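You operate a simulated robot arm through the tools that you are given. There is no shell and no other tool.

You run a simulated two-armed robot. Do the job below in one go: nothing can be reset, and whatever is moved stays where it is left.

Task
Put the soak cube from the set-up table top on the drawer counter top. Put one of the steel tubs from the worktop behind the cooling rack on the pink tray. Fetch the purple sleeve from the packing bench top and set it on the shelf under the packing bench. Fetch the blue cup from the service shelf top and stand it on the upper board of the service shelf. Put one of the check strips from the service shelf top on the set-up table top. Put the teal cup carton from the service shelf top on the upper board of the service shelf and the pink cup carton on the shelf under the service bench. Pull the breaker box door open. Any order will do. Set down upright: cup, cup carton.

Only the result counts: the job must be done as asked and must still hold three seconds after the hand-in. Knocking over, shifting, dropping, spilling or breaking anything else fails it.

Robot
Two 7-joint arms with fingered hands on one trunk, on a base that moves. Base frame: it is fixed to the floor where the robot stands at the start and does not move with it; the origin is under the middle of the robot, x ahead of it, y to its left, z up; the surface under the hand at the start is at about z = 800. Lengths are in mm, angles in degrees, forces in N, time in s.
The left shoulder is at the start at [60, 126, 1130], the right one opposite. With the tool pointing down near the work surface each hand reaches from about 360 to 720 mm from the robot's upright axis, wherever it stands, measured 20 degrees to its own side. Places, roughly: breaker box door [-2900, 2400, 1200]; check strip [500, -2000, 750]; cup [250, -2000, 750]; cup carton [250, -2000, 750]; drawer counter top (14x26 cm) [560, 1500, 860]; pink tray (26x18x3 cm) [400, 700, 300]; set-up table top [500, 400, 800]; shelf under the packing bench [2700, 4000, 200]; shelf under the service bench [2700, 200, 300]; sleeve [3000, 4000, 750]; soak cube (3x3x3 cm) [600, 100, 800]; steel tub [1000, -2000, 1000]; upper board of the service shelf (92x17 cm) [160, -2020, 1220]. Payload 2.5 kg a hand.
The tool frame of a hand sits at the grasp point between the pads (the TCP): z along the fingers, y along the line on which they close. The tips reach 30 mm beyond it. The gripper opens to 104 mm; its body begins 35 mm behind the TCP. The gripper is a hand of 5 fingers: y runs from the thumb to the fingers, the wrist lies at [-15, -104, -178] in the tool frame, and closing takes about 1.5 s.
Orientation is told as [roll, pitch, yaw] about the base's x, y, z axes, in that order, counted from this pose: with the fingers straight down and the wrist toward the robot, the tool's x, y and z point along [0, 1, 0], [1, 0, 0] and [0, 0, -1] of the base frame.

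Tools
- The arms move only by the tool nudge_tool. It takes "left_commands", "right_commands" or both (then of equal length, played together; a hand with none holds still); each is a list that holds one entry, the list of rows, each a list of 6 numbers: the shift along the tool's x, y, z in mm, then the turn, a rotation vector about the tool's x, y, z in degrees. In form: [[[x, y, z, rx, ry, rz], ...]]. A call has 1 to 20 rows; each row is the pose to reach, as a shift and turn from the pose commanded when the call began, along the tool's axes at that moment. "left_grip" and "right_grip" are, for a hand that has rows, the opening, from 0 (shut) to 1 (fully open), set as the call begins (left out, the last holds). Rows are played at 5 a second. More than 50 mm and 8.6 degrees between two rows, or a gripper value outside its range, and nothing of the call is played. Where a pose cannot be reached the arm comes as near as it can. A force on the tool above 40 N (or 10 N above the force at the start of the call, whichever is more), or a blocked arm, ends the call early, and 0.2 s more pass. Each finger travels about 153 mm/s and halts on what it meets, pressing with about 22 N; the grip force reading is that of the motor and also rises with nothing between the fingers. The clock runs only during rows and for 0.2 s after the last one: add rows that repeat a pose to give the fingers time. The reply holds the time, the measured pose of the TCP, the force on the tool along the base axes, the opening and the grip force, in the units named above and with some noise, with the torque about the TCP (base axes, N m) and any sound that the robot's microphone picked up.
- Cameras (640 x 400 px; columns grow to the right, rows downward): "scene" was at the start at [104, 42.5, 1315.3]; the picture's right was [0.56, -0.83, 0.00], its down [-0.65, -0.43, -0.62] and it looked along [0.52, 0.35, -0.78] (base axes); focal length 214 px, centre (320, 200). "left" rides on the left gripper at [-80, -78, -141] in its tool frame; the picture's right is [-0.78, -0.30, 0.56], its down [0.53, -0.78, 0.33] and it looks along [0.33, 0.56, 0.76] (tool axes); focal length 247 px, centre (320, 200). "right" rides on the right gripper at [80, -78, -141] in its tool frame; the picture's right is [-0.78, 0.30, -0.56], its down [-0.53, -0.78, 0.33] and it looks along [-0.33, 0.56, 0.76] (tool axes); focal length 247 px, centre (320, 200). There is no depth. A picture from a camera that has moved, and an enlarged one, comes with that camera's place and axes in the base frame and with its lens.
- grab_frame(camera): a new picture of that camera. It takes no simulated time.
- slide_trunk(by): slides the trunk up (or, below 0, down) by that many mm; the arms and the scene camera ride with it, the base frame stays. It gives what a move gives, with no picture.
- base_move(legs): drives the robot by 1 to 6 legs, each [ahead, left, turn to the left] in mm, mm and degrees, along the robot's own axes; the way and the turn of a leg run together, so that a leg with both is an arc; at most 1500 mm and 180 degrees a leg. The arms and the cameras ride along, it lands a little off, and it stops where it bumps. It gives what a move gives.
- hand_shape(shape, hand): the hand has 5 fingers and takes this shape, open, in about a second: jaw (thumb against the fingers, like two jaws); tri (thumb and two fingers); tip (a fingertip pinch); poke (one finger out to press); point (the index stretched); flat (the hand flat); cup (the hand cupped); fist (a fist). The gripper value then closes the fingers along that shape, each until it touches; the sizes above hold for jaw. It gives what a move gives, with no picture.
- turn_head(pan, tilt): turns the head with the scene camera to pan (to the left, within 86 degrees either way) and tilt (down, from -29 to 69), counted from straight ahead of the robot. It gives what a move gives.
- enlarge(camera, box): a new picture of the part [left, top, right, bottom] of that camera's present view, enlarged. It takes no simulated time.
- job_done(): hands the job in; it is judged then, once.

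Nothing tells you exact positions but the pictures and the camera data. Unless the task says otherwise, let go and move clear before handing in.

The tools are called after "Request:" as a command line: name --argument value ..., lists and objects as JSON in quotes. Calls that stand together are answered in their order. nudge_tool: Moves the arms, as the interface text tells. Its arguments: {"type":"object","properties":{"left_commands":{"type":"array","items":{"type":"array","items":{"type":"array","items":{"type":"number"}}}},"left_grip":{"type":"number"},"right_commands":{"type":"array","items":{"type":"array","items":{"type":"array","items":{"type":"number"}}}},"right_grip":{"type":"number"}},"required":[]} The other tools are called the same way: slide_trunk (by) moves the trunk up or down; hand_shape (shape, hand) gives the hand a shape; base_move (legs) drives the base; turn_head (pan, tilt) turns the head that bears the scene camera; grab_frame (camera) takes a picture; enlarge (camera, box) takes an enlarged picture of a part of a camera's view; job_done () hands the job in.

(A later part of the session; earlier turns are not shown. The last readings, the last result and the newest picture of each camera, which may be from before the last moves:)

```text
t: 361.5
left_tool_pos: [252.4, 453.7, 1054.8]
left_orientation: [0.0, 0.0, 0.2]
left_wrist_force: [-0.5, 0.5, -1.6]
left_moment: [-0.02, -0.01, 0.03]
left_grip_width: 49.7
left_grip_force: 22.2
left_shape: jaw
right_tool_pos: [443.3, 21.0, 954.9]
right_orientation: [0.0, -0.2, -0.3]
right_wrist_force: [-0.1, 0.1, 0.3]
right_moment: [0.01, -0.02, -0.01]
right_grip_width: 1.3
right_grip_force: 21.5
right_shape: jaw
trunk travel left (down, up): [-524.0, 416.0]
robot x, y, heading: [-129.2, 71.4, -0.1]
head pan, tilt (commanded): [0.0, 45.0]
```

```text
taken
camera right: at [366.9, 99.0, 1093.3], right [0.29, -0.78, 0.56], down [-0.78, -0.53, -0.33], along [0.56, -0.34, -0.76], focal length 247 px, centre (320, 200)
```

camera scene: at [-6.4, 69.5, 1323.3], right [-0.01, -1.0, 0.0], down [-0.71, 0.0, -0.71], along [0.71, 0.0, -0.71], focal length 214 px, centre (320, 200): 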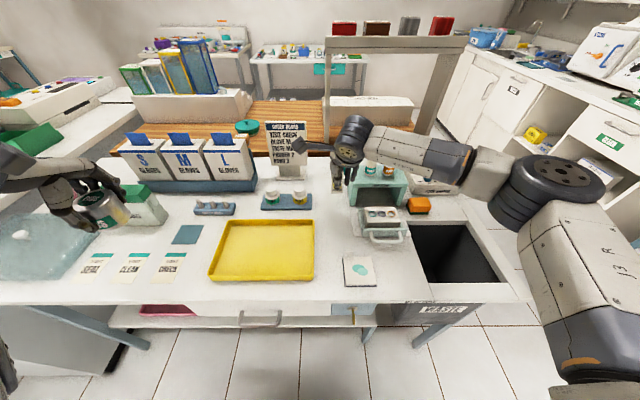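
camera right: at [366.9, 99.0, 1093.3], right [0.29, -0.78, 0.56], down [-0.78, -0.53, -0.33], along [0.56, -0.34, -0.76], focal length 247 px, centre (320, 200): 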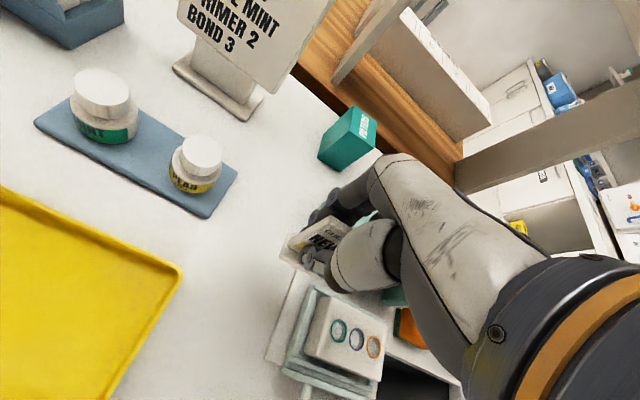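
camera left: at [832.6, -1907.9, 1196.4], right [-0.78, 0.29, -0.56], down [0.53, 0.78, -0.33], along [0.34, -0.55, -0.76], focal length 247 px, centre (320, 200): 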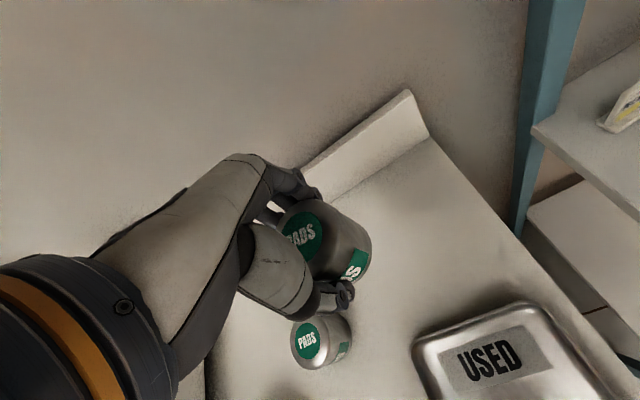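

The landing spot is free. Descending with a small shift away from the teal holder.

Request:
nudge_tool --right_commands '[[[3, 0, 40, 0, 0, 0], [6, 0, 75, 0, 0, 0], [6, 0, 93, 0, 0, 0], [6, 0, 101, 0, 0, 0], [6, 0, 101, 0, 0, 0]]]'

Request:
grab_frame --camera "right"

Request:
enlarge --camera "scene" --box '[280, 160, 400, 250]'

```text
t: 362.7
left_tool_pos: [253.2, 453.7, 1054.3]
left_orientation: [0.0, 0.0, 0.2]
left_wrist_force: [0.6, 0.0, -1.7]
left_moment: [-0.01, 0.01, -0.02]
left_grip_width: 49.9
left_grip_force: 21.6
left_shape: jaw
right_tool_pos: [443.9, 25.3, 850.0]
right_orientation: [0.0, -0.1, -0.2]
right_wrist_force: [0.1, -0.2, -1.3]
right_moment: [0.0, -0.03, -0.01]
right_grip_width: 1.1
right_grip_force: 22.3
right_shape: jaw
trunk travel left (down, up): [-524.0, 416.0]
robot x, y, heading: [-130.2, 72.6, -0.4]
head pan, tilt (commanded): [0.0, 45.0]
```

```text
taken
camera right: at [366.9, 104.1, 991.8], right [0.29, -0.78, 0.56], down [-0.78, -0.53, -0.33], along [0.56, -0.34, -0.76], focal length 247 px, centre (320, 200)
```

right: 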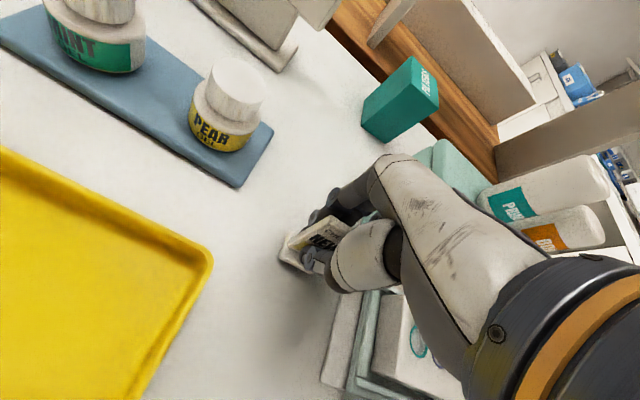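

```text
4.44 times, centred on (340, 205) of scene
camera zoom: at [-6.4, 69.5, 1323.3], right [-0.01, -1.0, 0.0], down [-0.71, 0.0, -0.71], along [0.71, 0.0, -0.71], focal length 953 px, centre (231, 178)
```

zoom: 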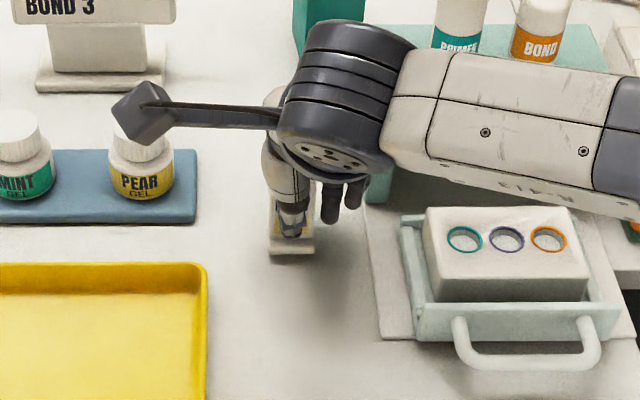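

Request:
nudge_tool --right_commands '[[[0, 0, 1.5, 0, 0, 0], [0, 0, 3, 0, 0, 0], [0, 0, 3, 0, 0, 0]]]'

```text
t: 363.5
left_tool_pos: [253.3, 454.1, 1054.3]
left_orientation: [-0.1, -0.1, 0.3]
left_wrist_force: [0.1, -0.6, -1.9]
left_moment: [0.0, -0.02, -0.02]
left_grip_width: 49.8
left_grip_force: 21.6
left_shape: jaw
right_tool_pos: [443.5, 25.6, 848.3]
right_orientation: [0.1, 0.0, -0.4]
right_wrist_force: [-1.5, 0.1, 0.5]
right_moment: [0.04, 0.01, 0.02]
right_grip_width: 1.1
right_grip_force: 21.7
right_shape: jaw
trunk travel left (down, up): [-524.0, 416.0]
robot x, y, heading: [-127.7, 72.6, -0.0]
head pan, tilt (commanded): [0.0, 45.0]
```

Request:
nudge_tool --right_commands '[[[0, 0, 1.5, 0, 0, 0], [0, 0, 3, 0, 0, 0], [0, 0, 3, 0, 0, 0]]]'

```text
t: 364.3
left_tool_pos: [251.9, 453.8, 1056.0]
left_orientation: [0.0, 0.0, 0.3]
left_wrist_force: [-1.2, 0.1, -1.8]
left_moment: [-0.01, 0.03, 0.0]
left_grip_width: 50.2
left_grip_force: 22.0
left_shape: jaw
right_tool_pos: [442.1, 24.9, 846.2]
right_orientation: [0.1, -0.3, -0.3]
right_wrist_force: [-0.4, -0.4, 3.9]
right_moment: [0.01, 0.0, 0.0]
right_grip_width: 1.0
right_grip_force: 22.0
right_shape: jaw
trunk travel left (down, up): [-524.0, 416.0]
robot x, y, heading: [-128.4, 71.1, -0.3]
head pan, tilt (commanded): [0.0, 45.0]
```

Contact (3.9 N). Opening and lifting away.

Request:
nudge_tool --right_commands '[[[0, 0, 0, 0, 0, 0], [0, 0, 0, 0, 0, 0], [0, 0, 0, 0, 0, 0], [0, 0, 0, 0, 0, 0]]]' --right_grip 0.5

Request:
grab_frame --camera "right"

Request:
nudge_tool --right_commands '[[[0, 0, -15, 0, 0, 0], [0, 0, -45, 0, 0, 0], [0, 0, -85, 0, 0, 0], [0, 0, -125, 0, 0, 0], [0, 0, -165, 0, 0, 0], [0, 0, -200, 0, 0, 0], [0, 0, -200, 0, 0, 0]]]'

Request:
enlarge --camera "scene" --box '[280, 160, 400, 250]'

```text
t: 365.3
left_tool_pos: [251.5, 454.5, 1054.9]
left_orientation: [0.0, 0.0, 0.2]
left_wrist_force: [-0.2, 0.7, -0.8]
left_moment: [-0.03, 0.0, -0.05]
left_grip_width: 50.1
left_grip_force: 22.3
left_shape: jaw
right_tool_pos: [442.8, 23.7, 846.2]
right_orientation: [0.1, -0.1, -0.2]
right_wrist_force: [-0.6, 0.5, -0.2]
right_moment: [0.02, -0.05, 0.05]
right_grip_width: 51.5
right_grip_force: 0.0
right_shape: jaw
trunk travel left (down, up): [-524.0, 416.0]
robot x, y, heading: [-129.0, 75.7, -0.3]
head pan, tilt (commanded): [0.0, 45.0]
```

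```text
taken
camera right: at [366.0, 104.2, 985.8], right [0.29, -0.78, 0.56], down [-0.78, -0.53, -0.33], along [0.56, -0.34, -0.76], focal length 247 px, centre (320, 200)
```

right: 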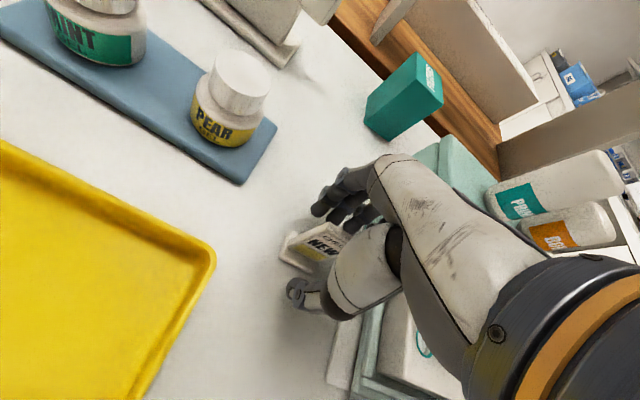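

```text
t: 366.9
left_tool_pos: [252.9, 453.9, 1054.8]
left_orientation: [0.0, 0.0, 0.2]
left_wrist_force: [0.0, 0.0, -1.1]
left_moment: [0.02, 0.0, 0.0]
left_grip_width: 49.9
left_grip_force: 22.2
left_shape: jaw
right_tool_pos: [441.2, 25.0, 1046.0]
right_orientation: [-0.1, -0.1, -0.3]
right_wrist_force: [0.1, -0.5, -0.5]
right_moment: [-0.01, 0.01, 0.01]
right_grip_width: 51.7
right_grip_force: 0.0
right_shape: jaw
trunk travel left (down, up): [-524.0, 416.0]
robot x, y, heading: [-128.1, 71.1, 0.0]
head pan, tilt (commanded): [0.0, 45.0]
```

```text
4.44 times, centred on (340, 205) of scene
camera zoom: at [-6.3, 69.5, 1323.3], right [-0.01, -1.0, 0.0], down [-0.71, 0.0, -0.71], along [0.71, 0.0, -0.71], focal length 953 px, centre (231, 178)
```

zoom: 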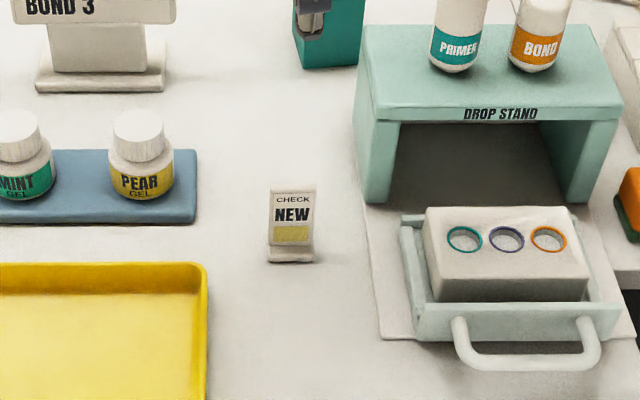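

The check strip stands on the set-up table. Retracting the right hand, then going to the pink tray at the table's left end.

Request:
nudge_tool --right_commands '[[[-17, -33, 0, 0, 0, 0], [-34, -66, 0, 0, 0, 0], [-51, -99, 0, 0, 0, 0], [-68, -132, 0, 0, 0, 0], [-85, -165, 0, 0, 0, 0], [-104, -200, 0, 0, 0, 0], [-104, -200, 0, 0, 0, 0]]]'

```text
t: 368.5
left_tool_pos: [252.9, 454.3, 1054.6]
left_orientation: [0.1, 0.0, 0.2]
left_wrist_force: [0.0, -0.2, -2.3]
left_moment: [-0.01, 0.0, 0.02]
left_grip_width: 50.2
left_grip_force: 21.9
left_shape: jaw
right_tool_pos: [238.7, -77.2, 1046.0]
right_orientation: [0.1, -0.1, -0.3]
right_wrist_force: [0.4, 1.0, -0.5]
right_moment: [0.02, -0.01, 0.05]
right_grip_width: 51.7
right_grip_force: 0.1
right_shape: jaw
trunk travel left (down, up): [-524.0, 416.0]
robot x, y, heading: [-129.3, 70.4, -0.3]
head pan, tilt (commanded): [0.0, 45.0]
```

Request:
base_move --legs '[[-170, 0, 0], [0, 480, 0]]'

Request:
slide_trunk --by -300

Request:
turn_head --pan 15 --tilt 35

Request:
grab_frame --camera "scene"

```text
t: 372.4
left_tool_pos: [85.8, 937.4, 1054.5]
left_orientation: [0.0, 0.0, 0.4]
left_wrist_force: [-0.3, 0.4, -1.2]
left_moment: [-0.02, 0.01, -0.01]
left_grip_width: 49.7
left_grip_force: 22.3
left_shape: jaw
right_tool_pos: [73.3, 406.8, 1045.6]
right_orientation: [0.0, -0.1, -0.1]
right_wrist_force: [-0.4, 0.4, -0.7]
right_moment: [-0.04, 0.0, -0.02]
right_grip_width: 51.8
right_grip_force: 0.1
right_shape: jaw
trunk travel left (down, up): [-524.0, 416.0]
robot x, y, heading: [-294.2, 551.6, -0.3]
head pan, tilt (commanded): [0.0, 45.0]
```

```text
t: 375.4
left_tool_pos: [87.2, 936.7, 753.9]
left_orientation: [0.1, 0.0, 0.3]
left_wrist_force: [-0.1, 0.3, -1.3]
left_moment: [0.05, -0.01, -0.03]
left_grip_width: 50.0
left_grip_force: 21.9
left_shape: jaw
right_tool_pos: [73.9, 406.4, 746.3]
right_orientation: [0.0, -0.2, -0.1]
right_wrist_force: [-0.7, 0.3, 0.6]
right_moment: [0.0, -0.03, -0.02]
right_grip_width: 51.8
right_grip_force: 0.1
right_shape: jaw
trunk travel left (down, up): [-224.0, 716.0]
robot x, y, heading: [-297.3, 553.7, -0.2]
head pan, tilt (commanded): [0.0, 45.0]
```

```text
t: 376.1
left_tool_pos: [85.5, 937.0, 755.3]
left_orientation: [0.0, 0.0, 0.4]
left_wrist_force: [0.0, 1.4, -1.0]
left_moment: [-0.01, -0.04, -0.02]
left_grip_width: 50.0
left_grip_force: 21.9
left_shape: jaw
right_tool_pos: [73.2, 406.6, 745.1]
right_orientation: [0.0, -0.1, 0.0]
right_wrist_force: [-0.9, -0.2, 0.1]
right_moment: [-0.01, -0.01, -0.03]
right_grip_width: 51.6
right_grip_force: 0.2
right_shape: jaw
trunk travel left (down, up): [-224.0, 716.0]
robot x, y, heading: [-295.5, 547.6, 0.1]
head pan, tilt (commanded): [15.0, 35.0]
```

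```text
taken
camera scene: at [-168.5, 574.9, 1038.1], right [0.26, -0.97, 0.0], down [-0.55, -0.15, -0.82], along [0.79, 0.21, -0.57], focal length 214 px, centre (320, 200)
```

scene: 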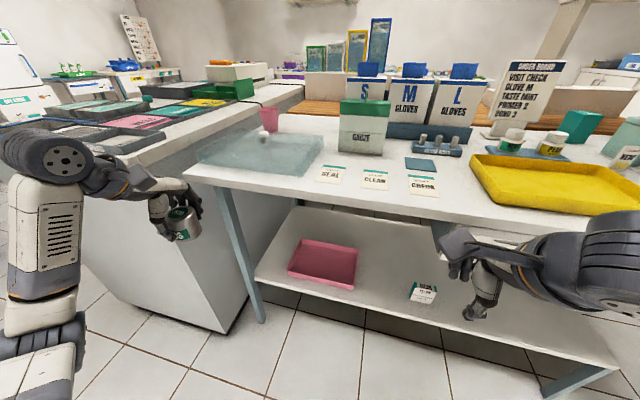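

The pink tray lies on the table's lower shelf, centred near (403, 702, 300). To keep the left elbow clear of the table's front leg I'll work from a position further right. First tucking the right hand.

Request:
nudge_tool --right_commands '[[[-31, -24, 0, 0, 0, 0], [-62, -48, 0, 0, 0, 0], [-93, -72, 0, 0, 0, 0], [-124, -96, 0, 0, 0, 0], [-155, -120, 0, 0, 0, 0], [-155, -120, 0, 0, 0, 0]]]'

```text
t: 377.6
left_tool_pos: [85.2, 937.3, 754.8]
left_orientation: [-0.1, 0.0, 0.3]
left_wrist_force: [-0.3, 0.0, -2.2]
left_moment: [-0.02, 0.0, 0.0]
left_grip_width: 49.8
left_grip_force: 22.0
left_shape: jaw
right_tool_pos: [-36.7, 234.9, 754.5]
right_orientation: [0.1, 0.0, 0.0]
right_wrist_force: [0.3, 0.5, -0.5]
right_moment: [0.0, 0.0, -0.03]
right_grip_width: 51.6
right_grip_force: 0.1
right_shape: jaw
right hand out of reach, approached as far as the arm can: row 2, 3, 4, 5, 6
trunk travel left (down, up): [-224.0, 716.0]
robot x, y, heading: [-294.9, 552.2, -0.1]
head pan, tilt (commanded): [15.0, 35.0]
```

Request:
slide_trunk --by -224

Request:
nudge_tool --left_commands '[[[0, 0, 40, 0, 0, 0], [0, 0, 80, 0, 0, 0], [0, 0, 110, 0, 0, 0], [0, 0, 110, 0, 0, 0]]]'

Request:
grab_frame --camera "scene"

```text
t: 379.9
left_tool_pos: [85.5, 937.1, 530.7]
left_orientation: [0.0, 0.1, 0.4]
left_wrist_force: [0.0, 0.0, -1.7]
left_moment: [0.0, -0.01, 0.01]
left_grip_width: 49.9
left_grip_force: 22.6
left_shape: jaw
right_tool_pos: [-36.3, 235.2, 532.1]
right_orientation: [0.0, 0.1, -0.2]
right_wrist_force: [0.8, 0.2, -0.1]
right_moment: [0.01, 0.05, 0.02]
right_grip_width: 51.6
right_grip_force: 0.1
right_shape: jaw
trunk travel left (down, up): [0.0, 940.0]
robot x, y, heading: [-291.6, 553.2, -0.3]
head pan, tilt (commanded): [15.0, 35.0]
```

```text
t: 380.9
left_tool_pos: [85.9, 936.5, 421.9]
left_orientation: [0.0, 0.0, 0.4]
left_wrist_force: [0.1, -0.1, -0.6]
left_moment: [-0.03, 0.05, -0.03]
left_grip_width: 50.0
left_grip_force: 22.3
left_shape: jaw
right_tool_pos: [-37.2, 235.0, 529.5]
right_orientation: [0.0, 0.0, -0.1]
right_wrist_force: [0.3, 0.0, 0.3]
right_moment: [-0.01, -0.02, 0.0]
right_grip_width: 51.7
right_grip_force: 0.0
right_shape: jaw
trunk travel left (down, up): [0.0, 940.0]
robot x, y, heading: [-294.9, 550.0, -0.2]
head pan, tilt (commanded): [15.0, 35.0]
```

```text
taken
camera scene: at [-168.5, 574.9, 814.2], right [0.26, -0.97, 0.0], down [-0.55, -0.15, -0.82], along [0.79, 0.21, -0.57], focal length 214 px, centre (320, 200)
```

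scene: 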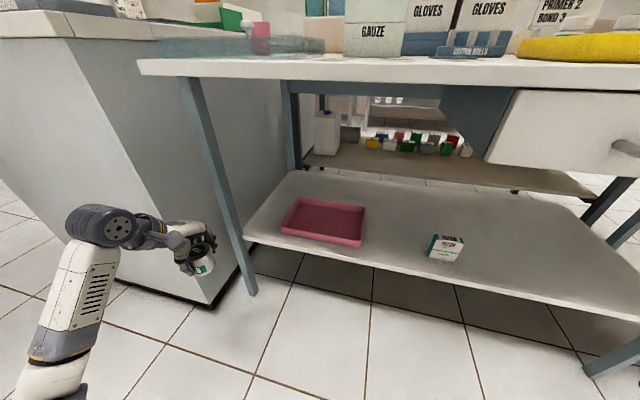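

Tray centre now triangulates to (401, 716, 306). Strafing right and moving in, hand held low.

Request:
base_move --legs '[[0, -205, 0.2]]'

Request:
grab_frame --camera "scene"

```text
t: 382.5
left_tool_pos: [85.8, 734.5, 420.3]
left_orientation: [0.0, 0.0, 0.5]
left_wrist_force: [-0.1, 0.6, -1.5]
left_moment: [0.0, 0.02, -0.01]
left_grip_width: 49.8
left_grip_force: 22.1
left_shape: jaw
right_tool_pos: [-35.5, 31.9, 530.8]
right_orientation: [0.1, -0.1, 0.1]
right_wrist_force: [-0.1, -0.4, 0.1]
right_moment: [0.04, 0.01, -0.03]
right_grip_width: 51.9
right_grip_force: 0.1
right_shape: jaw
trunk travel left (down, up): [0.0, 940.0]
robot x, y, heading: [-299.3, 345.9, -0.1]
head pan, tilt (commanded): [15.0, 35.0]
```

```text
taken
camera scene: at [-168.7, 371.3, 814.1], right [0.26, -0.97, 0.0], down [-0.55, -0.15, -0.82], along [0.79, 0.21, -0.57], focal length 214 px, centre (320, 200)
```

scene: 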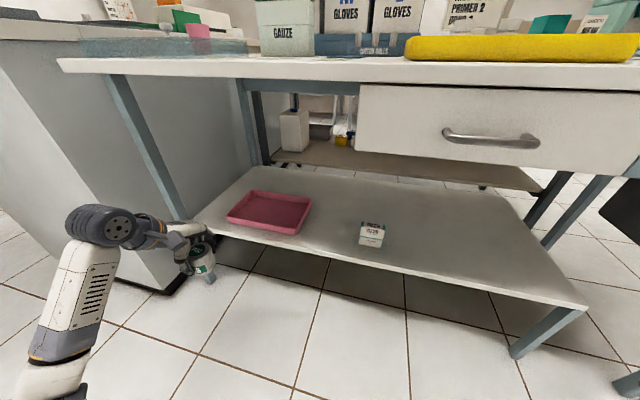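

Request:
base_move --legs '[[110, 0, 0]]'

Request:
grab_frame --camera "scene"

Request:
grab_frame --camera "left"

```text
t: 383.8
left_tool_pos: [196.9, 734.4, 420.4]
left_orientation: [-0.1, 0.0, 0.6]
left_wrist_force: [-0.3, -0.2, -1.6]
left_moment: [0.0, -0.02, -0.01]
left_grip_width: 49.7
left_grip_force: 21.8
left_shape: jaw
right_tool_pos: [76.3, 31.1, 531.5]
right_orientation: [0.1, -0.1, 0.1]
right_wrist_force: [-0.3, 0.5, 0.4]
right_moment: [0.02, 0.01, -0.02]
right_grip_width: 51.7
right_grip_force: 0.1
right_shape: jaw
trunk travel left (down, up): [0.0, 940.0]
robot x, y, heading: [-181.5, 347.2, 0.2]
head pan, tilt (commanded): [15.0, 35.0]
```

```text
taken
camera scene: at [-56.6, 371.4, 814.1], right [0.26, -0.97, 0.0], down [-0.55, -0.15, -0.82], along [0.79, 0.21, -0.57], focal length 214 px, centre (320, 200)
```

scene: 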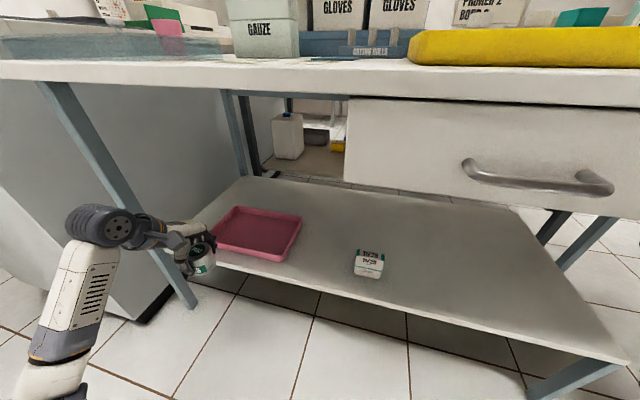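

```text
taken
camera left: at [119.8, 653.2, 562.6], right [-0.29, -0.78, -0.56], down [-0.78, 0.53, -0.33], along [0.55, 0.34, -0.76], focal length 247 px, centre (320, 200)
```

left: 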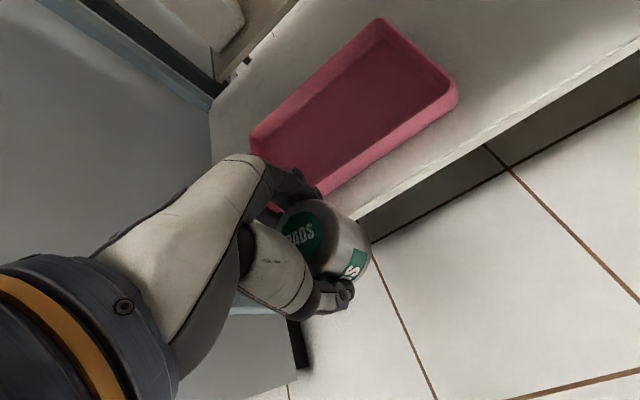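

The forearm is well clear of the leg. Extending the hand forward over the tray.

Request:
nudge_tool --left_commands '[[[-4, 40, 0, 0, 0, 0], [-8, 80, 0, 0, 0, 0], [-12, 120, 0, 0, 0, 0], [-18, 160, 0, 0, 0, 0], [-24, 198, 0, 0, 0, 0], [-24, 198, 0, 0, 0, 0]]]'

Request:
grab_frame --camera "scene"

Request:
grab_frame --camera "left"

```text
t: 385.1
left_tool_pos: [395.3, 713.8, 422.0]
left_orientation: [0.1, -0.1, 0.5]
left_wrist_force: [-0.1, 0.3, -2.0]
left_moment: [0.0, 0.02, 0.01]
left_grip_width: 49.9
left_grip_force: 21.6
left_shape: jaw
right_tool_pos: [76.0, 31.8, 529.9]
right_orientation: [0.0, 0.0, 0.2]
right_wrist_force: [0.1, -0.1, -0.6]
right_moment: [0.0, 0.02, -0.01]
right_grip_width: 51.9
right_grip_force: 0.0
right_shape: jaw
trunk travel left (down, up): [0.0, 940.0]
robot x, y, heading: [-185.5, 348.7, -0.1]
head pan, tilt (commanded): [15.0, 35.0]
```

```text
taken
camera scene: at [-56.6, 371.4, 814.1], right [0.26, -0.97, 0.0], down [-0.55, -0.15, -0.82], along [0.79, 0.21, -0.57], focal length 214 px, centre (320, 200)
```

scene: 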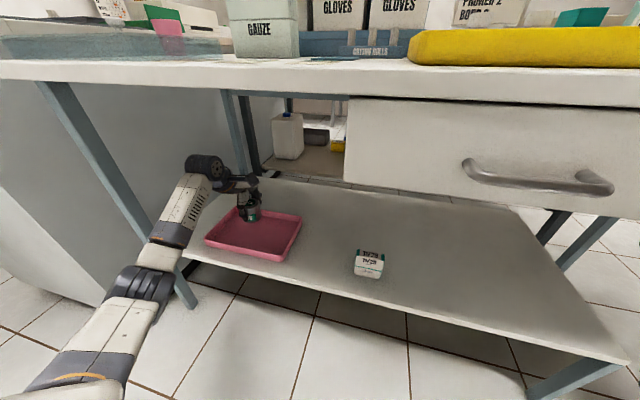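

```text
taken
camera left: at [318.7, 632.9, 563.4], right [-0.29, -0.78, -0.56], down [-0.78, 0.53, -0.33], along [0.55, 0.34, -0.76], focal length 247 px, centre (320, 200)
```

left: 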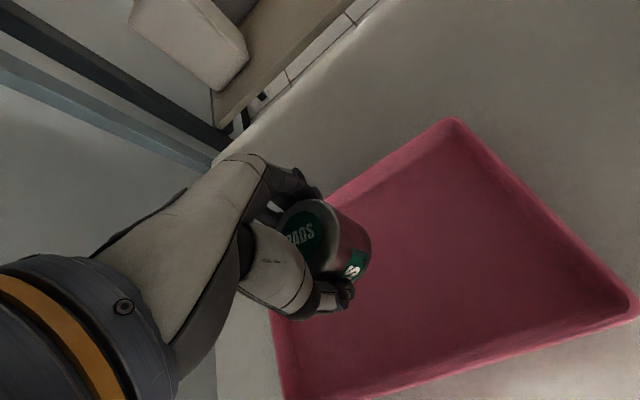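

The tub is over the tray's middle. Lowering in steps.

Request:
nudge_tool --left_commands '[[[0, 0, 30, 0, 0, 0], [0, 0, 55, 0, 0, 0], [0, 0, 70, 0, 0, 0], [0, 0, 76, 0, 0, 0], [0, 0, 76, 0, 0, 0]]]'

Request:
grab_frame --camera "left"

Request:
enlarge --camera "scene" --box '[180, 150, 320, 270]'

```text
t: 386.4
left_tool_pos: [397.8, 712.9, 354.1]
left_orientation: [0.1, -1.1, 0.6]
left_wrist_force: [-4.8, 1.0, 36.7]
left_moment: [-0.05, 0.6, 0.02]
left_grip_width: 50.3
left_grip_force: 21.8
left_shape: jaw
right_tool_pos: [74.4, 31.8, 533.0]
right_orientation: [0.2, -0.2, 0.1]
right_wrist_force: [0.8, 0.4, -0.2]
right_moment: [0.02, 0.01, -0.02]
right_grip_width: 52.0
right_grip_force: 0.0
right_shape: jaw
trunk travel left (down, up): [0.0, 940.0]
robot x, y, heading: [-181.5, 347.9, 0.1]
head pan, tilt (commanded): [15.0, 35.0]
```

```text
taken
camera left: at [319.0, 632.1, 495.3], right [-0.28, -0.78, -0.56], down [-0.78, 0.53, -0.35], along [0.57, 0.34, -0.75], focal length 247 px, centre (320, 200)
```

left: 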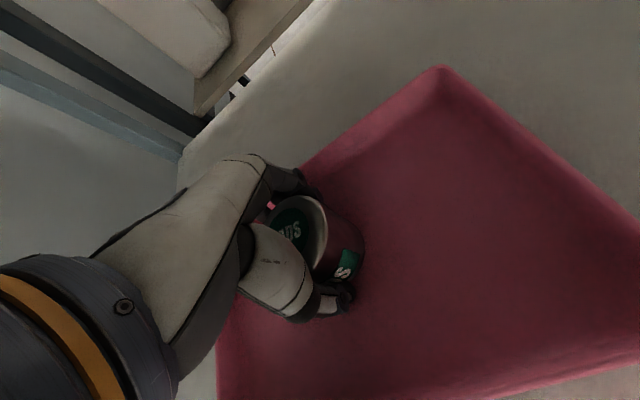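

```text
3.33 times, centred on (250, 210) of scene
camera zoom: at [-58.5, 370.2, 815.0], right [0.26, -0.97, 0.0], down [-0.55, -0.15, -0.82], along [0.79, 0.21, -0.57], focal length 715 px, centre (553, 167)
```

zoom: 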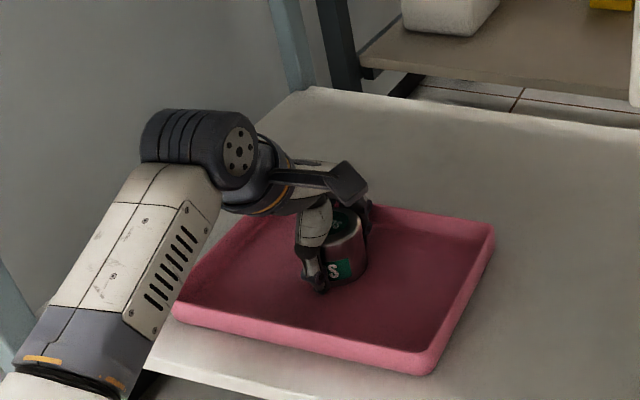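

Contact made early (tray floor ≈ 318). I'll relieve the pressure and then open.

Request:
nudge_tool --left_commands '[[[0, 0, -4, 0, 0, 0], [0, 0, -8, 0, 0, 0], [0, 0, -8, 0, 0, 0]]]'

```text
t: 387.1
left_tool_pos: [395.9, 713.9, 356.6]
left_orientation: [0.0, -0.3, 0.5]
left_wrist_force: [2.7, 3.7, 16.7]
left_moment: [0.11, -0.29, 0.06]
left_grip_width: 50.7
left_grip_force: 22.4
left_shape: jaw
right_tool_pos: [75.0, 30.4, 529.9]
right_orientation: [0.0, -0.1, 0.0]
right_wrist_force: [-0.2, -0.5, 0.5]
right_moment: [0.03, 0.01, 0.01]
right_grip_width: 51.6
right_grip_force: 0.2
right_shape: jaw
trunk travel left (down, up): [0.0, 940.0]
robot x, y, heading: [-184.2, 349.9, 0.1]
head pan, tilt (commanded): [15.0, 35.0]
```

Request:
nudge_tool --left_commands '[[[0, 0, -2, 0, 0, 0], [0, 0, -2, 0, 0, 0]]]'

Request:
nudge_tool --left_commands '[[[0, 0, 0, 0, 0, 0], [0, 0, 0, 0, 0, 0], [0, 0, 0, 0, 0, 0], [0, 0, 0, 0, 0, 0], [0, 0, 0, 0, 0, 0]]]' --left_grip 0.75

Request:
grab_frame --camera "left"

```text
t: 387.8
left_tool_pos: [394.7, 711.5, 357.0]
left_orientation: [-0.1, -0.1, 0.5]
left_wrist_force: [3.6, 1.5, 12.4]
left_moment: [0.08, -0.3, 0.03]
left_grip_width: 50.5
left_grip_force: 22.3
left_shape: jaw
right_tool_pos: [74.4, 31.2, 531.6]
right_orientation: [0.2, -0.1, 0.2]
right_wrist_force: [0.6, 0.1, 0.6]
right_moment: [-0.01, -0.03, 0.01]
right_grip_width: 51.6
right_grip_force: 0.1
right_shape: jaw
trunk travel left (down, up): [0.0, 940.0]
robot x, y, heading: [-181.5, 347.0, 0.1]
head pan, tilt (commanded): [15.0, 35.0]
```

```text
t: 388.9
left_tool_pos: [394.3, 713.2, 354.1]
left_orientation: [0.0, 0.1, 0.6]
left_wrist_force: [-0.5, -1.2, 4.0]
left_moment: [0.03, -0.14, -0.03]
left_grip_width: 76.2
left_grip_force: 0.1
left_shape: jaw
right_tool_pos: [75.7, 31.4, 530.4]
right_orientation: [0.0, -0.1, 0.2]
right_wrist_force: [0.2, 0.8, -0.1]
right_moment: [-0.02, 0.01, -0.01]
right_grip_width: 51.7
right_grip_force: 0.1
right_shape: jaw
trunk travel left (down, up): [0.0, 940.0]
robot x, y, heading: [-182.5, 345.9, 0.0]
head pan, tilt (commanded): [15.0, 35.0]
```

```text
taken
camera left: at [317.8, 631.3, 496.7], right [-0.29, -0.78, -0.56], down [-0.78, 0.53, -0.33], along [0.55, 0.34, -0.76], focal length 247 px, centre (320, 200)
```

left: 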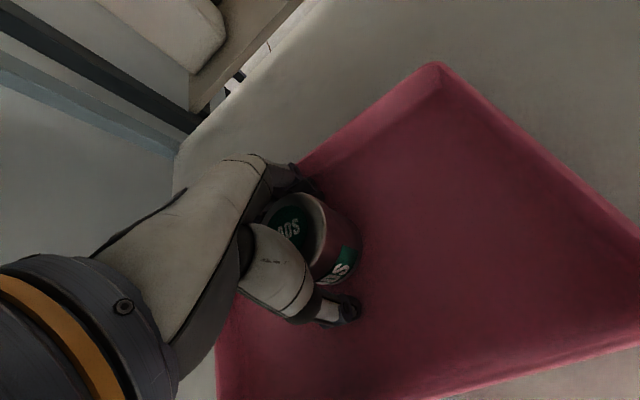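

Released. Rising straight up and checking.

Request:
nudge_tool --left_commands '[[[0, 0, -10, 0, 0, 0], [0, 0, -35, 0, 0, 0], [0, 0, -70, 0, 0, 0], [0, 0, -70, 0, 0, 0]]]'

Request:
grab_frame --camera "left"

Request:
enlarge --camera "scene" --box '[180, 150, 320, 270]'

```text
t: 389.9
left_tool_pos: [392.8, 711.9, 425.4]
left_orientation: [0.0, 0.2, 0.7]
left_wrist_force: [0.3, -0.5, 0.1]
left_moment: [-0.02, 0.01, 0.04]
left_grip_width: 77.7
left_grip_force: 0.1
left_shape: jaw
right_tool_pos: [76.2, 31.6, 529.7]
right_orientation: [0.1, 0.0, 0.2]
right_wrist_force: [-0.6, -0.1, -0.1]
right_moment: [-0.02, 0.0, 0.01]
right_grip_width: 51.9
right_grip_force: 0.0
right_shape: jaw
trunk travel left (down, up): [0.0, 940.0]
robot x, y, heading: [-182.0, 348.3, 0.1]
head pan, tilt (commanded): [15.0, 35.0]
```

```text
taken
camera left: at [317.0, 631.2, 568.0], right [-0.29, -0.78, -0.56], down [-0.78, 0.53, -0.33], along [0.55, 0.34, -0.76], focal length 247 px, centre (320, 200)
```

left: 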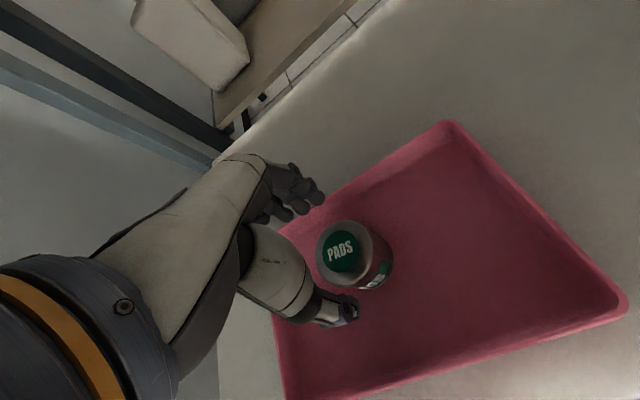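

```text
3.33 times, centred on (250, 210) of scene
camera zoom: at [-56.7, 371.3, 814.2], right [0.26, -0.97, 0.0], down [-0.55, -0.15, -0.82], along [0.79, 0.21, -0.57], focal length 715 px, centre (553, 167)
```

zoom: 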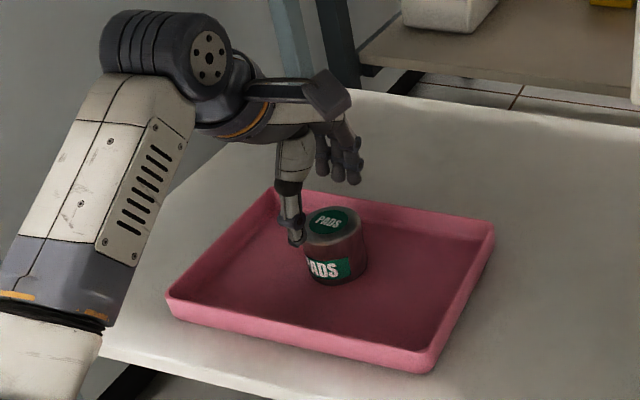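

The tub stands on the pink tray. Retracting the left hand straight back out from under the table.

Request:
nudge_tool --left_commands '[[[4, -40, 0, 0, 0, 0], [8, -80, 0, 0, 0, 0], [12, -120, 0, 0, 0, 0], [18, -160, 0, 0, 0, 0], [24, -195, 0, 0, 0, 0], [24, -195, 0, 0, 0, 0]]]'

```text
t: 391.4
left_tool_pos: [197.2, 736.1, 423.0]
left_orientation: [-0.1, 0.0, 0.5]
left_wrist_force: [0.7, 0.7, -0.4]
left_moment: [0.02, 0.0, 0.01]
left_grip_width: 77.6
left_grip_force: 0.0
left_shape: jaw
right_tool_pos: [75.4, 31.6, 531.1]
right_orientation: [0.1, 0.1, 0.2]
right_wrist_force: [-0.1, 0.9, 0.7]
right_moment: [-0.03, 0.0, 0.0]
right_grip_width: 51.6
right_grip_force: 0.1
right_shape: jaw
trunk travel left (down, up): [0.0, 940.0]
robot x, y, heading: [-179.7, 346.2, 0.0]
head pan, tilt (commanded): [15.0, 35.0]
```

Request:
base_move --legs '[[-160, 0, 0]]'

Request:
slide_trunk --by 400

Request:
slide_trunk --by 125

Request:
turn_head --pan -20 --tilt 25

Request:
grab_frame --camera "scene"

```text
t: 392.8
left_tool_pos: [41.1, 735.2, 424.3]
left_orientation: [0.0, 0.1, 0.5]
left_wrist_force: [-0.2, -0.2, 0.5]
left_moment: [0.03, 0.0, 0.01]
left_grip_width: 77.8
left_grip_force: 0.0
left_shape: jaw
right_tool_pos: [-82.1, 32.6, 531.2]
right_orientation: [0.1, 0.0, 0.0]
right_wrist_force: [-0.5, 0.1, 0.5]
right_moment: [0.01, -0.03, 0.01]
right_grip_width: 51.8
right_grip_force: 0.2
right_shape: jaw
trunk travel left (down, up): [0.0, 940.0]
robot x, y, heading: [-341.3, 346.4, 0.0]
head pan, tilt (commanded): [15.0, 35.0]
```

```text
t: 396.6
left_tool_pos: [42.4, 734.6, 824.3]
left_orientation: [0.1, 0.0, 0.5]
left_wrist_force: [0.1, -0.4, -1.0]
left_moment: [0.03, 0.0, -0.01]
left_grip_width: 78.2
left_grip_force: 0.0
left_shape: jaw
right_tool_pos: [-82.8, 32.1, 931.5]
right_orientation: [0.0, 0.0, 0.0]
right_wrist_force: [0.8, 0.6, 0.3]
right_moment: [0.01, 0.01, 0.02]
right_grip_width: 52.0
right_grip_force: 0.2
right_shape: jaw
trunk travel left (down, up): [-400.0, 540.0]
robot x, y, heading: [-337.6, 346.2, -0.1]
head pan, tilt (commanded): [15.0, 35.0]
```

```text
t: 398.1
left_tool_pos: [42.9, 735.4, 947.3]
left_orientation: [0.0, 0.0, 0.5]
left_wrist_force: [0.6, 0.2, 1.0]
left_moment: [-0.02, 0.02, 0.0]
left_grip_width: 77.6
left_grip_force: 0.1
left_shape: jaw
right_tool_pos: [-82.6, 31.1, 1056.3]
right_orientation: [0.1, 0.0, -0.1]
right_wrist_force: [0.4, -0.2, 0.2]
right_moment: [0.02, 0.0, 0.02]
right_grip_width: 51.8
right_grip_force: 0.1
right_shape: jaw
trunk travel left (down, up): [-525.0, 415.0]
robot x, y, heading: [-340.1, 345.2, -0.1]
head pan, tilt (commanded): [15.0, 35.0]
```

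```text
t: 399.1
left_tool_pos: [40.7, 734.8, 948.1]
left_orientation: [0.0, 0.1, 0.5]
left_wrist_force: [-0.5, -0.4, 0.3]
left_moment: [0.0, 0.03, 0.02]
left_grip_width: 77.9
left_grip_force: 0.0
left_shape: jaw
right_tool_pos: [-82.2, 31.0, 1055.4]
right_orientation: [0.1, 0.0, 0.0]
right_wrist_force: [0.3, 1.0, 0.0]
right_moment: [0.02, -0.02, 0.02]
right_grip_width: 51.8
right_grip_force: 0.1
right_shape: jaw
trunk travel left (down, up): [-525.0, 415.0]
robot x, y, heading: [-343.0, 348.3, 0.2]
head pan, tilt (commanded): [-20.0, 25.0]
```

```text
taken
camera scene: at [-212.6, 316.9, 1354.9], right [-0.34, -0.94, 0.0], down [-0.4, 0.14, -0.91], along [0.85, -0.31, -0.42], focal length 214 px, centre (320, 200)
```

scene: 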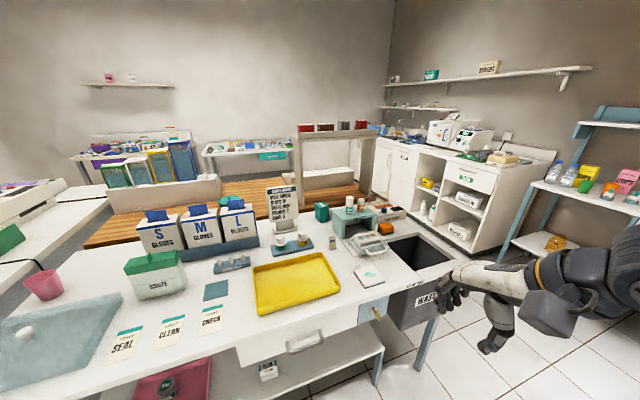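

All fine there. Next: the pink carton. I'll raise the left hand slightly, then drive back south to the service shelf.

Request:
nudge_tool --left_commands '[[[0, 0, -40, 0, 0, 0], [20, -20, -70, 0, 0, 0], [40, -40, -90, 0, 0, 0], [40, -40, -90, 0, 0, 0]]]'

Request:
base_move --legs '[[0, -650, 0], [0, -650, 0], [0, 0, -90]]'

Request:
turn_head --pan 10 --tilt 30

Request:
grab_frame --camera "scene"

```text
t: 400.1
left_tool_pos: [1.6, 773.7, 1038.1]
left_orientation: [-0.1, 0.0, 0.4]
left_wrist_force: [-0.1, 0.2, 0.0]
left_moment: [-0.01, -0.01, -0.02]
left_grip_width: 77.7
left_grip_force: 0.1
left_shape: jaw
right_tool_pos: [-83.1, 31.4, 1056.1]
right_orientation: [0.1, -0.1, 0.0]
right_wrist_force: [-0.1, -1.4, 0.9]
right_moment: [-0.02, -0.01, -0.02]
right_grip_width: 51.7
right_grip_force: 0.1
right_shape: jaw
trunk travel left (down, up): [-525.0, 415.0]
robot x, y, heading: [-342.9, 348.5, 0.0]
head pan, tilt (commanded): [-20.0, 25.0]
```

```text
t: 410.8
left_tool_pos: [95.2, -1282.7, 1038.1]
left_orientation: [0.1, 0.0, -89.1]
left_wrist_force: [-0.4, -0.1, 0.8]
left_moment: [-0.02, 0.01, 0.0]
left_grip_width: 77.8
left_grip_force: 0.0
left_shape: jaw
right_tool_pos: [-647.1, -1204.9, 1055.4]
right_orientation: [0.1, 0.0, -89.6]
right_wrist_force: [0.5, -1.1, 0.0]
right_moment: [0.0, -0.02, -0.02]
right_grip_width: 51.8
right_grip_force: 0.0
right_shape: jaw
trunk travel left (down, up): [-525.0, 415.0]
robot x, y, heading: [-330.8, -947.7, -89.7]
head pan, tilt (commanded): [-20.0, 25.0]
```

```text
t: 411.7
left_tool_pos: [95.1, -1282.9, 1038.5]
left_orientation: [0.0, 0.0, -89.1]
left_wrist_force: [0.4, 0.3, -0.1]
left_moment: [-0.04, -0.01, 0.04]
left_grip_width: 77.8
left_grip_force: 0.2
left_shape: jaw
right_tool_pos: [-647.8, -1205.3, 1055.5]
right_orientation: [0.2, 0.0, -89.6]
right_wrist_force: [-0.8, -1.0, -0.2]
right_moment: [0.01, 0.02, 0.01]
right_grip_width: 51.7
right_grip_force: 0.1
right_shape: jaw
trunk travel left (down, up): [-525.0, 415.0]
robot x, y, heading: [-332.9, -943.8, -89.6]
head pan, tilt (commanded): [10.0, 30.0]
```

```text
taken
camera scene: at [-314.6, -1073.2, 1347.0], right [-0.98, -0.18, 0.0], down [-0.09, 0.49, -0.87], along [0.15, -0.85, -0.5], focal length 214 px, centre (320, 200)
```

scene: 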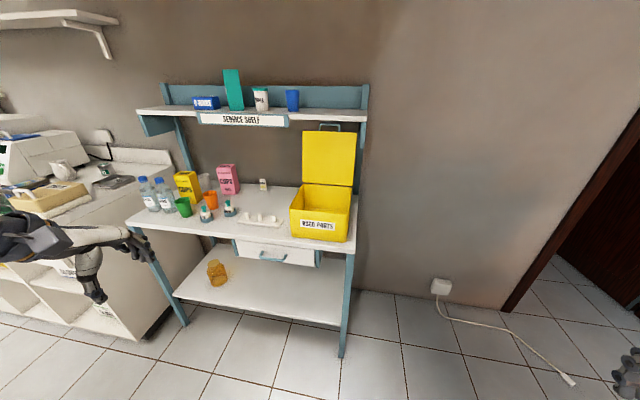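

Request:
base_move --legs '[[0, 720, 0]]'

Request:
turn_head --pan 0 --tilt 35

Request:
grab_frame --camera "scene"

```text
t: 415.7
left_tool_pos: [819.6, -1288.0, 1038.4]
left_orientation: [0.0, -0.1, -89.8]
left_wrist_force: [0.4, -0.3, 0.3]
left_moment: [0.02, -0.02, 0.0]
left_grip_width: 77.7
left_grip_force: 0.0
left_shape: jaw
right_tool_pos: [79.5, -1200.8, 1055.7]
right_orientation: [0.1, 0.0, -90.3]
right_wrist_force: [0.8, 0.5, -0.2]
right_moment: [0.0, -0.05, 0.01]
right_grip_width: 51.8
right_grip_force: 0.2
right_shape: jaw
trunk travel left (down, up): [-525.0, 415.0]
robot x, y, heading: [396.2, -942.6, -90.0]
head pan, tilt (commanded): [10.0, 30.0]
```

```text
t: 416.4
left_tool_pos: [819.9, -1287.7, 1038.2]
left_orientation: [0.0, 0.1, -89.9]
left_wrist_force: [-0.1, 0.3, -0.6]
left_moment: [-0.01, 0.03, -0.02]
left_grip_width: 77.8
left_grip_force: 0.1
left_shape: jaw
right_tool_pos: [78.5, -1200.7, 1056.0]
right_orientation: [0.1, 0.0, -90.3]
right_wrist_force: [0.9, -0.4, 0.8]
right_moment: [0.04, 0.02, 0.0]
right_grip_width: 51.8
right_grip_force: 0.1
right_shape: jaw
trunk travel left (down, up): [-525.0, 415.0]
robot x, y, heading: [395.5, -946.6, -90.4]
head pan, tilt (commanded): [0.0, 35.0]
```

```text
taken
camera scene: at [397.3, -1072.1, 1339.2], right [-1.0, 0.01, 0.0], down [0.0, 0.57, -0.82], along [0.0, -0.82, -0.57], focal length 214 px, centre (320, 200)
```

scene: 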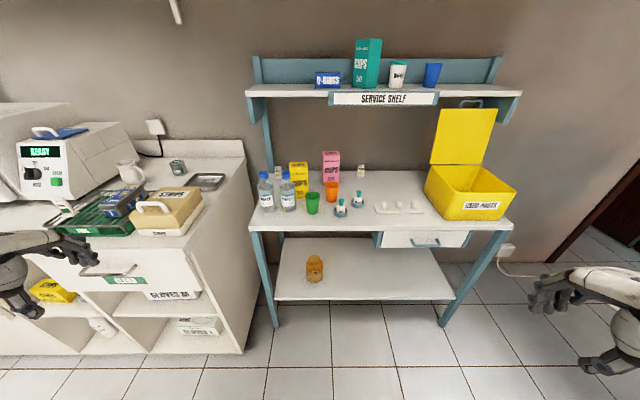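

Request:
nudge_tool --right_commands '[[[10, 38, 0, 0, 0, 0], [25, 76, 0, 0, 0, 0], [45, 112, 0, 0, 0, 0], [70, 145, 0, 0, 0, 0], [100, 172, 0, 0, 0, 0], [132, 196, 0, 0, 0, 0], [165, 210, 0, 0, 0, 0], [165, 210, 0, 0, 0, 0]]]' --right_grip 1.0

Request:
nudge_tool --right_commands '[[[0, 0, 0, -2.9, -2.9, -7.1], [0, 0, 0, -5.9, -5.9, -14.2], [0, 0, 0, -8.8, -8.8, -21.2], [0, 0, 0, -11.7, -11.7, -28.3], [0, 0, 0, -14.7, -14.7, -35.4], [0, 0, 0, -17.6, -17.6, -42.5], [0, 0, 0, -20.5, -20.5, -49.5], [0, 0, 0, -23.5, -23.5, -56.6], [0, 0, 0, -26.4, -26.4, -63.7], [0, 0, 0, -29.3, -29.3, -70.8], [0, 0, 0, -32.3, -32.3, -77.8], [0, 0, 0, -35.2, -35.2, -84.9], [0, 0, 0, -35.2, -35.2, -84.9]]]'

Request:
grab_frame --camera "scene"

Request:
grab_frame --camera "right"

```text
t: 418.2
left_tool_pos: [820.5, -1287.8, 1038.1]
left_orientation: [0.1, 0.1, -89.8]
left_wrist_force: [-0.1, -0.1, 0.7]
left_moment: [-0.02, -0.01, -0.01]
left_grip_width: 77.8
left_grip_force: 0.1
left_shape: jaw
right_tool_pos: [240.4, -1412.0, 1056.9]
right_orientation: [0.0, 0.0, -90.3]
right_wrist_force: [0.3, -0.4, 0.2]
right_moment: [0.03, -0.02, -0.01]
right_grip_width: 103.8
right_grip_force: 0.0
right_shape: jaw
trunk travel left (down, up): [-525.0, 415.0]
robot x, y, heading: [398.1, -946.2, -90.2]
head pan, tilt (commanded): [0.0, 35.0]
```

```text
t: 421.0
left_tool_pos: [821.3, -1288.0, 1037.8]
left_orientation: [0.0, 0.0, -89.9]
left_wrist_force: [0.2, 0.7, 0.1]
left_moment: [-0.02, 0.02, 0.03]
left_grip_width: 77.8
left_grip_force: 0.1
left_shape: jaw
right_tool_pos: [308.0, -1397.2, 1007.9]
right_orientation: [-45.3, -0.1, -0.4]
right_wrist_force: [0.5, 0.5, 0.7]
right_moment: [0.01, -0.03, 0.02]
right_grip_width: 103.8
right_grip_force: 0.1
right_shape: jaw
right hand out of reach, approached as far as the arm can: row 9, 10, 11, 12, 13
trunk travel left (down, up): [-525.0, 415.0]
robot x, y, heading: [394.1, -945.9, -90.2]
head pan, tilt (commanded): [0.0, 35.0]
```

```text
taken
camera scene: at [397.6, -1072.3, 1339.1], right [-1.0, 0.01, 0.0], down [0.0, 0.57, -0.82], along [0.0, -0.82, -0.57], focal length 214 px, centre (320, 200)
```

scene: 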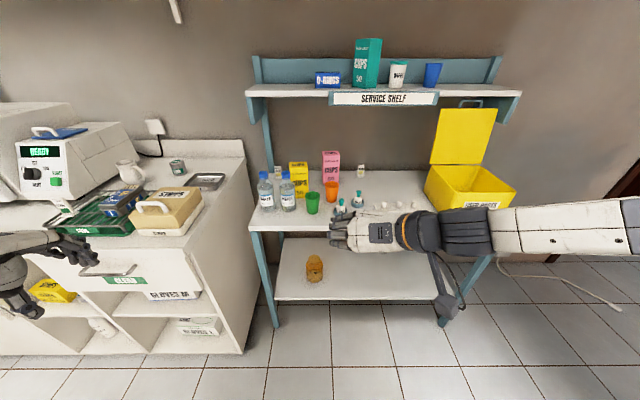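

```text
taken
camera right: at [231.6, -1240.8, 1049.2], right [0.29, -0.15, 0.94], down [-0.78, -0.61, 0.14], along [0.55, -0.78, -0.3], focal length 247 px, centre (320, 200)
```

right: 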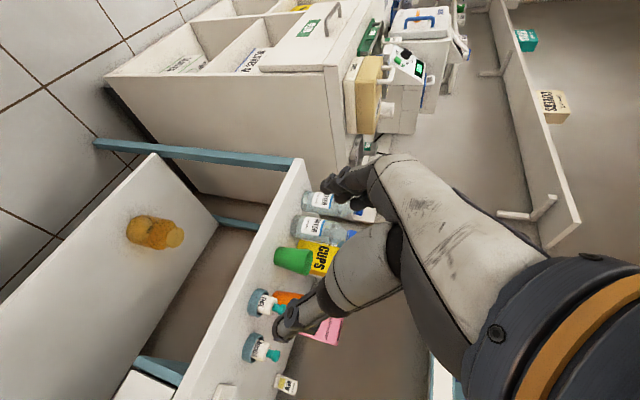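

The tilted side-grip orientation is reached. Now measure the pink carton precisely.

Request:
enlarge --camera "scene" --box '[250, 130, 410, 230]'

Request:
enlarge --camera "right" --box '[220, 160, 400, 400]'

```text
4.00 times, centred on (330, 180) of scene
camera zoom: at [397.6, -1072.3, 1339.1], right [-1.0, 0.01, 0.0], down [0.0, 0.57, -0.82], along [0.0, -0.82, -0.57], focal length 858 px, centre (280, 280)
```

zoom: 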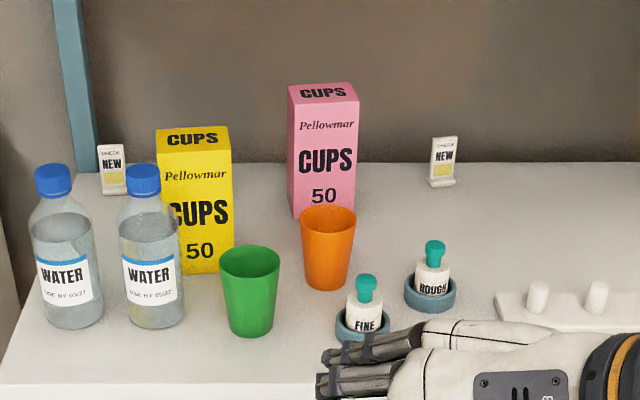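

```text
1.67 times, centred on (310, 280) of right
camera zoom: at [231.6, -1240.8, 1049.2], right [0.29, -0.15, 0.94], down [-0.78, -0.61, 0.14], along [0.55, -0.78, -0.3], focal length 412 px, centre (337, 67)
```

zoom: 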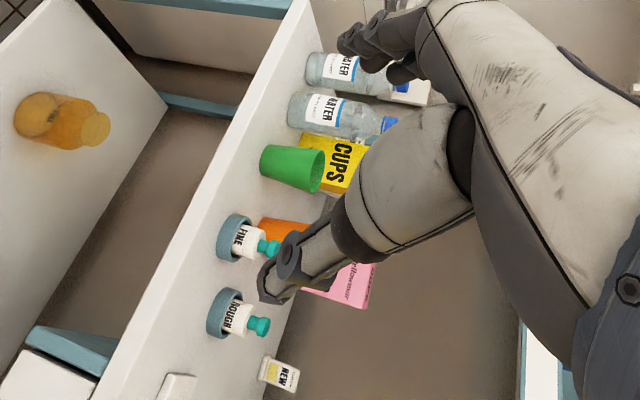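

Pink carton: centre about (344, -1994), top at ~952, turned ~7°. Before driving in I'll raise the left hand to clear the STRIPS box on the worktop.

Request:
nudge_tool --left_commands '[[[0, 0, -45, 0, 0, 0], [0, 0, -90, 0, 0, 0], [0, 0, -130, 0, 0, 0], [0, 0, -160, 0, 0, 0], [0, 0, -160, 0, 0, 0]]]' --right_commands '[[[0, 0, 0, -1.6, 0, -1.6], [0, 0, 0, -3.2, 0, -3.2], [0, 0, 0, -4.8, 0, -4.7], [0, 0, 0, -4.8, 0, -4.7], [0, 0, 0, -4.8, 0, -4.7]]]'

```text
t: 422.2
left_tool_pos: [819.3, -1287.3, 1199.3]
left_orientation: [0.1, 0.0, -89.8]
left_wrist_force: [-0.1, -0.7, -0.4]
left_moment: [-0.01, -0.01, -0.01]
left_grip_width: 77.9
left_grip_force: 0.0
left_shape: jaw
right_tool_pos: [326.8, -1395.4, 1004.1]
right_orientation: [-45.2, -0.3, 5.2]
right_wrist_force: [0.2, 0.5, -0.8]
right_moment: [0.0, 0.0, -0.01]
right_grip_width: 103.9
right_grip_force: 0.1
right_shape: jaw
right hand out of reach, approached as far as the arm can: row 1, 2, 3, 4, 5
trunk travel left (down, up): [-525.0, 415.0]
robot x, y, heading: [394.5, -941.5, -90.4]
head pan, tilt (commanded): [0.0, 35.0]
```

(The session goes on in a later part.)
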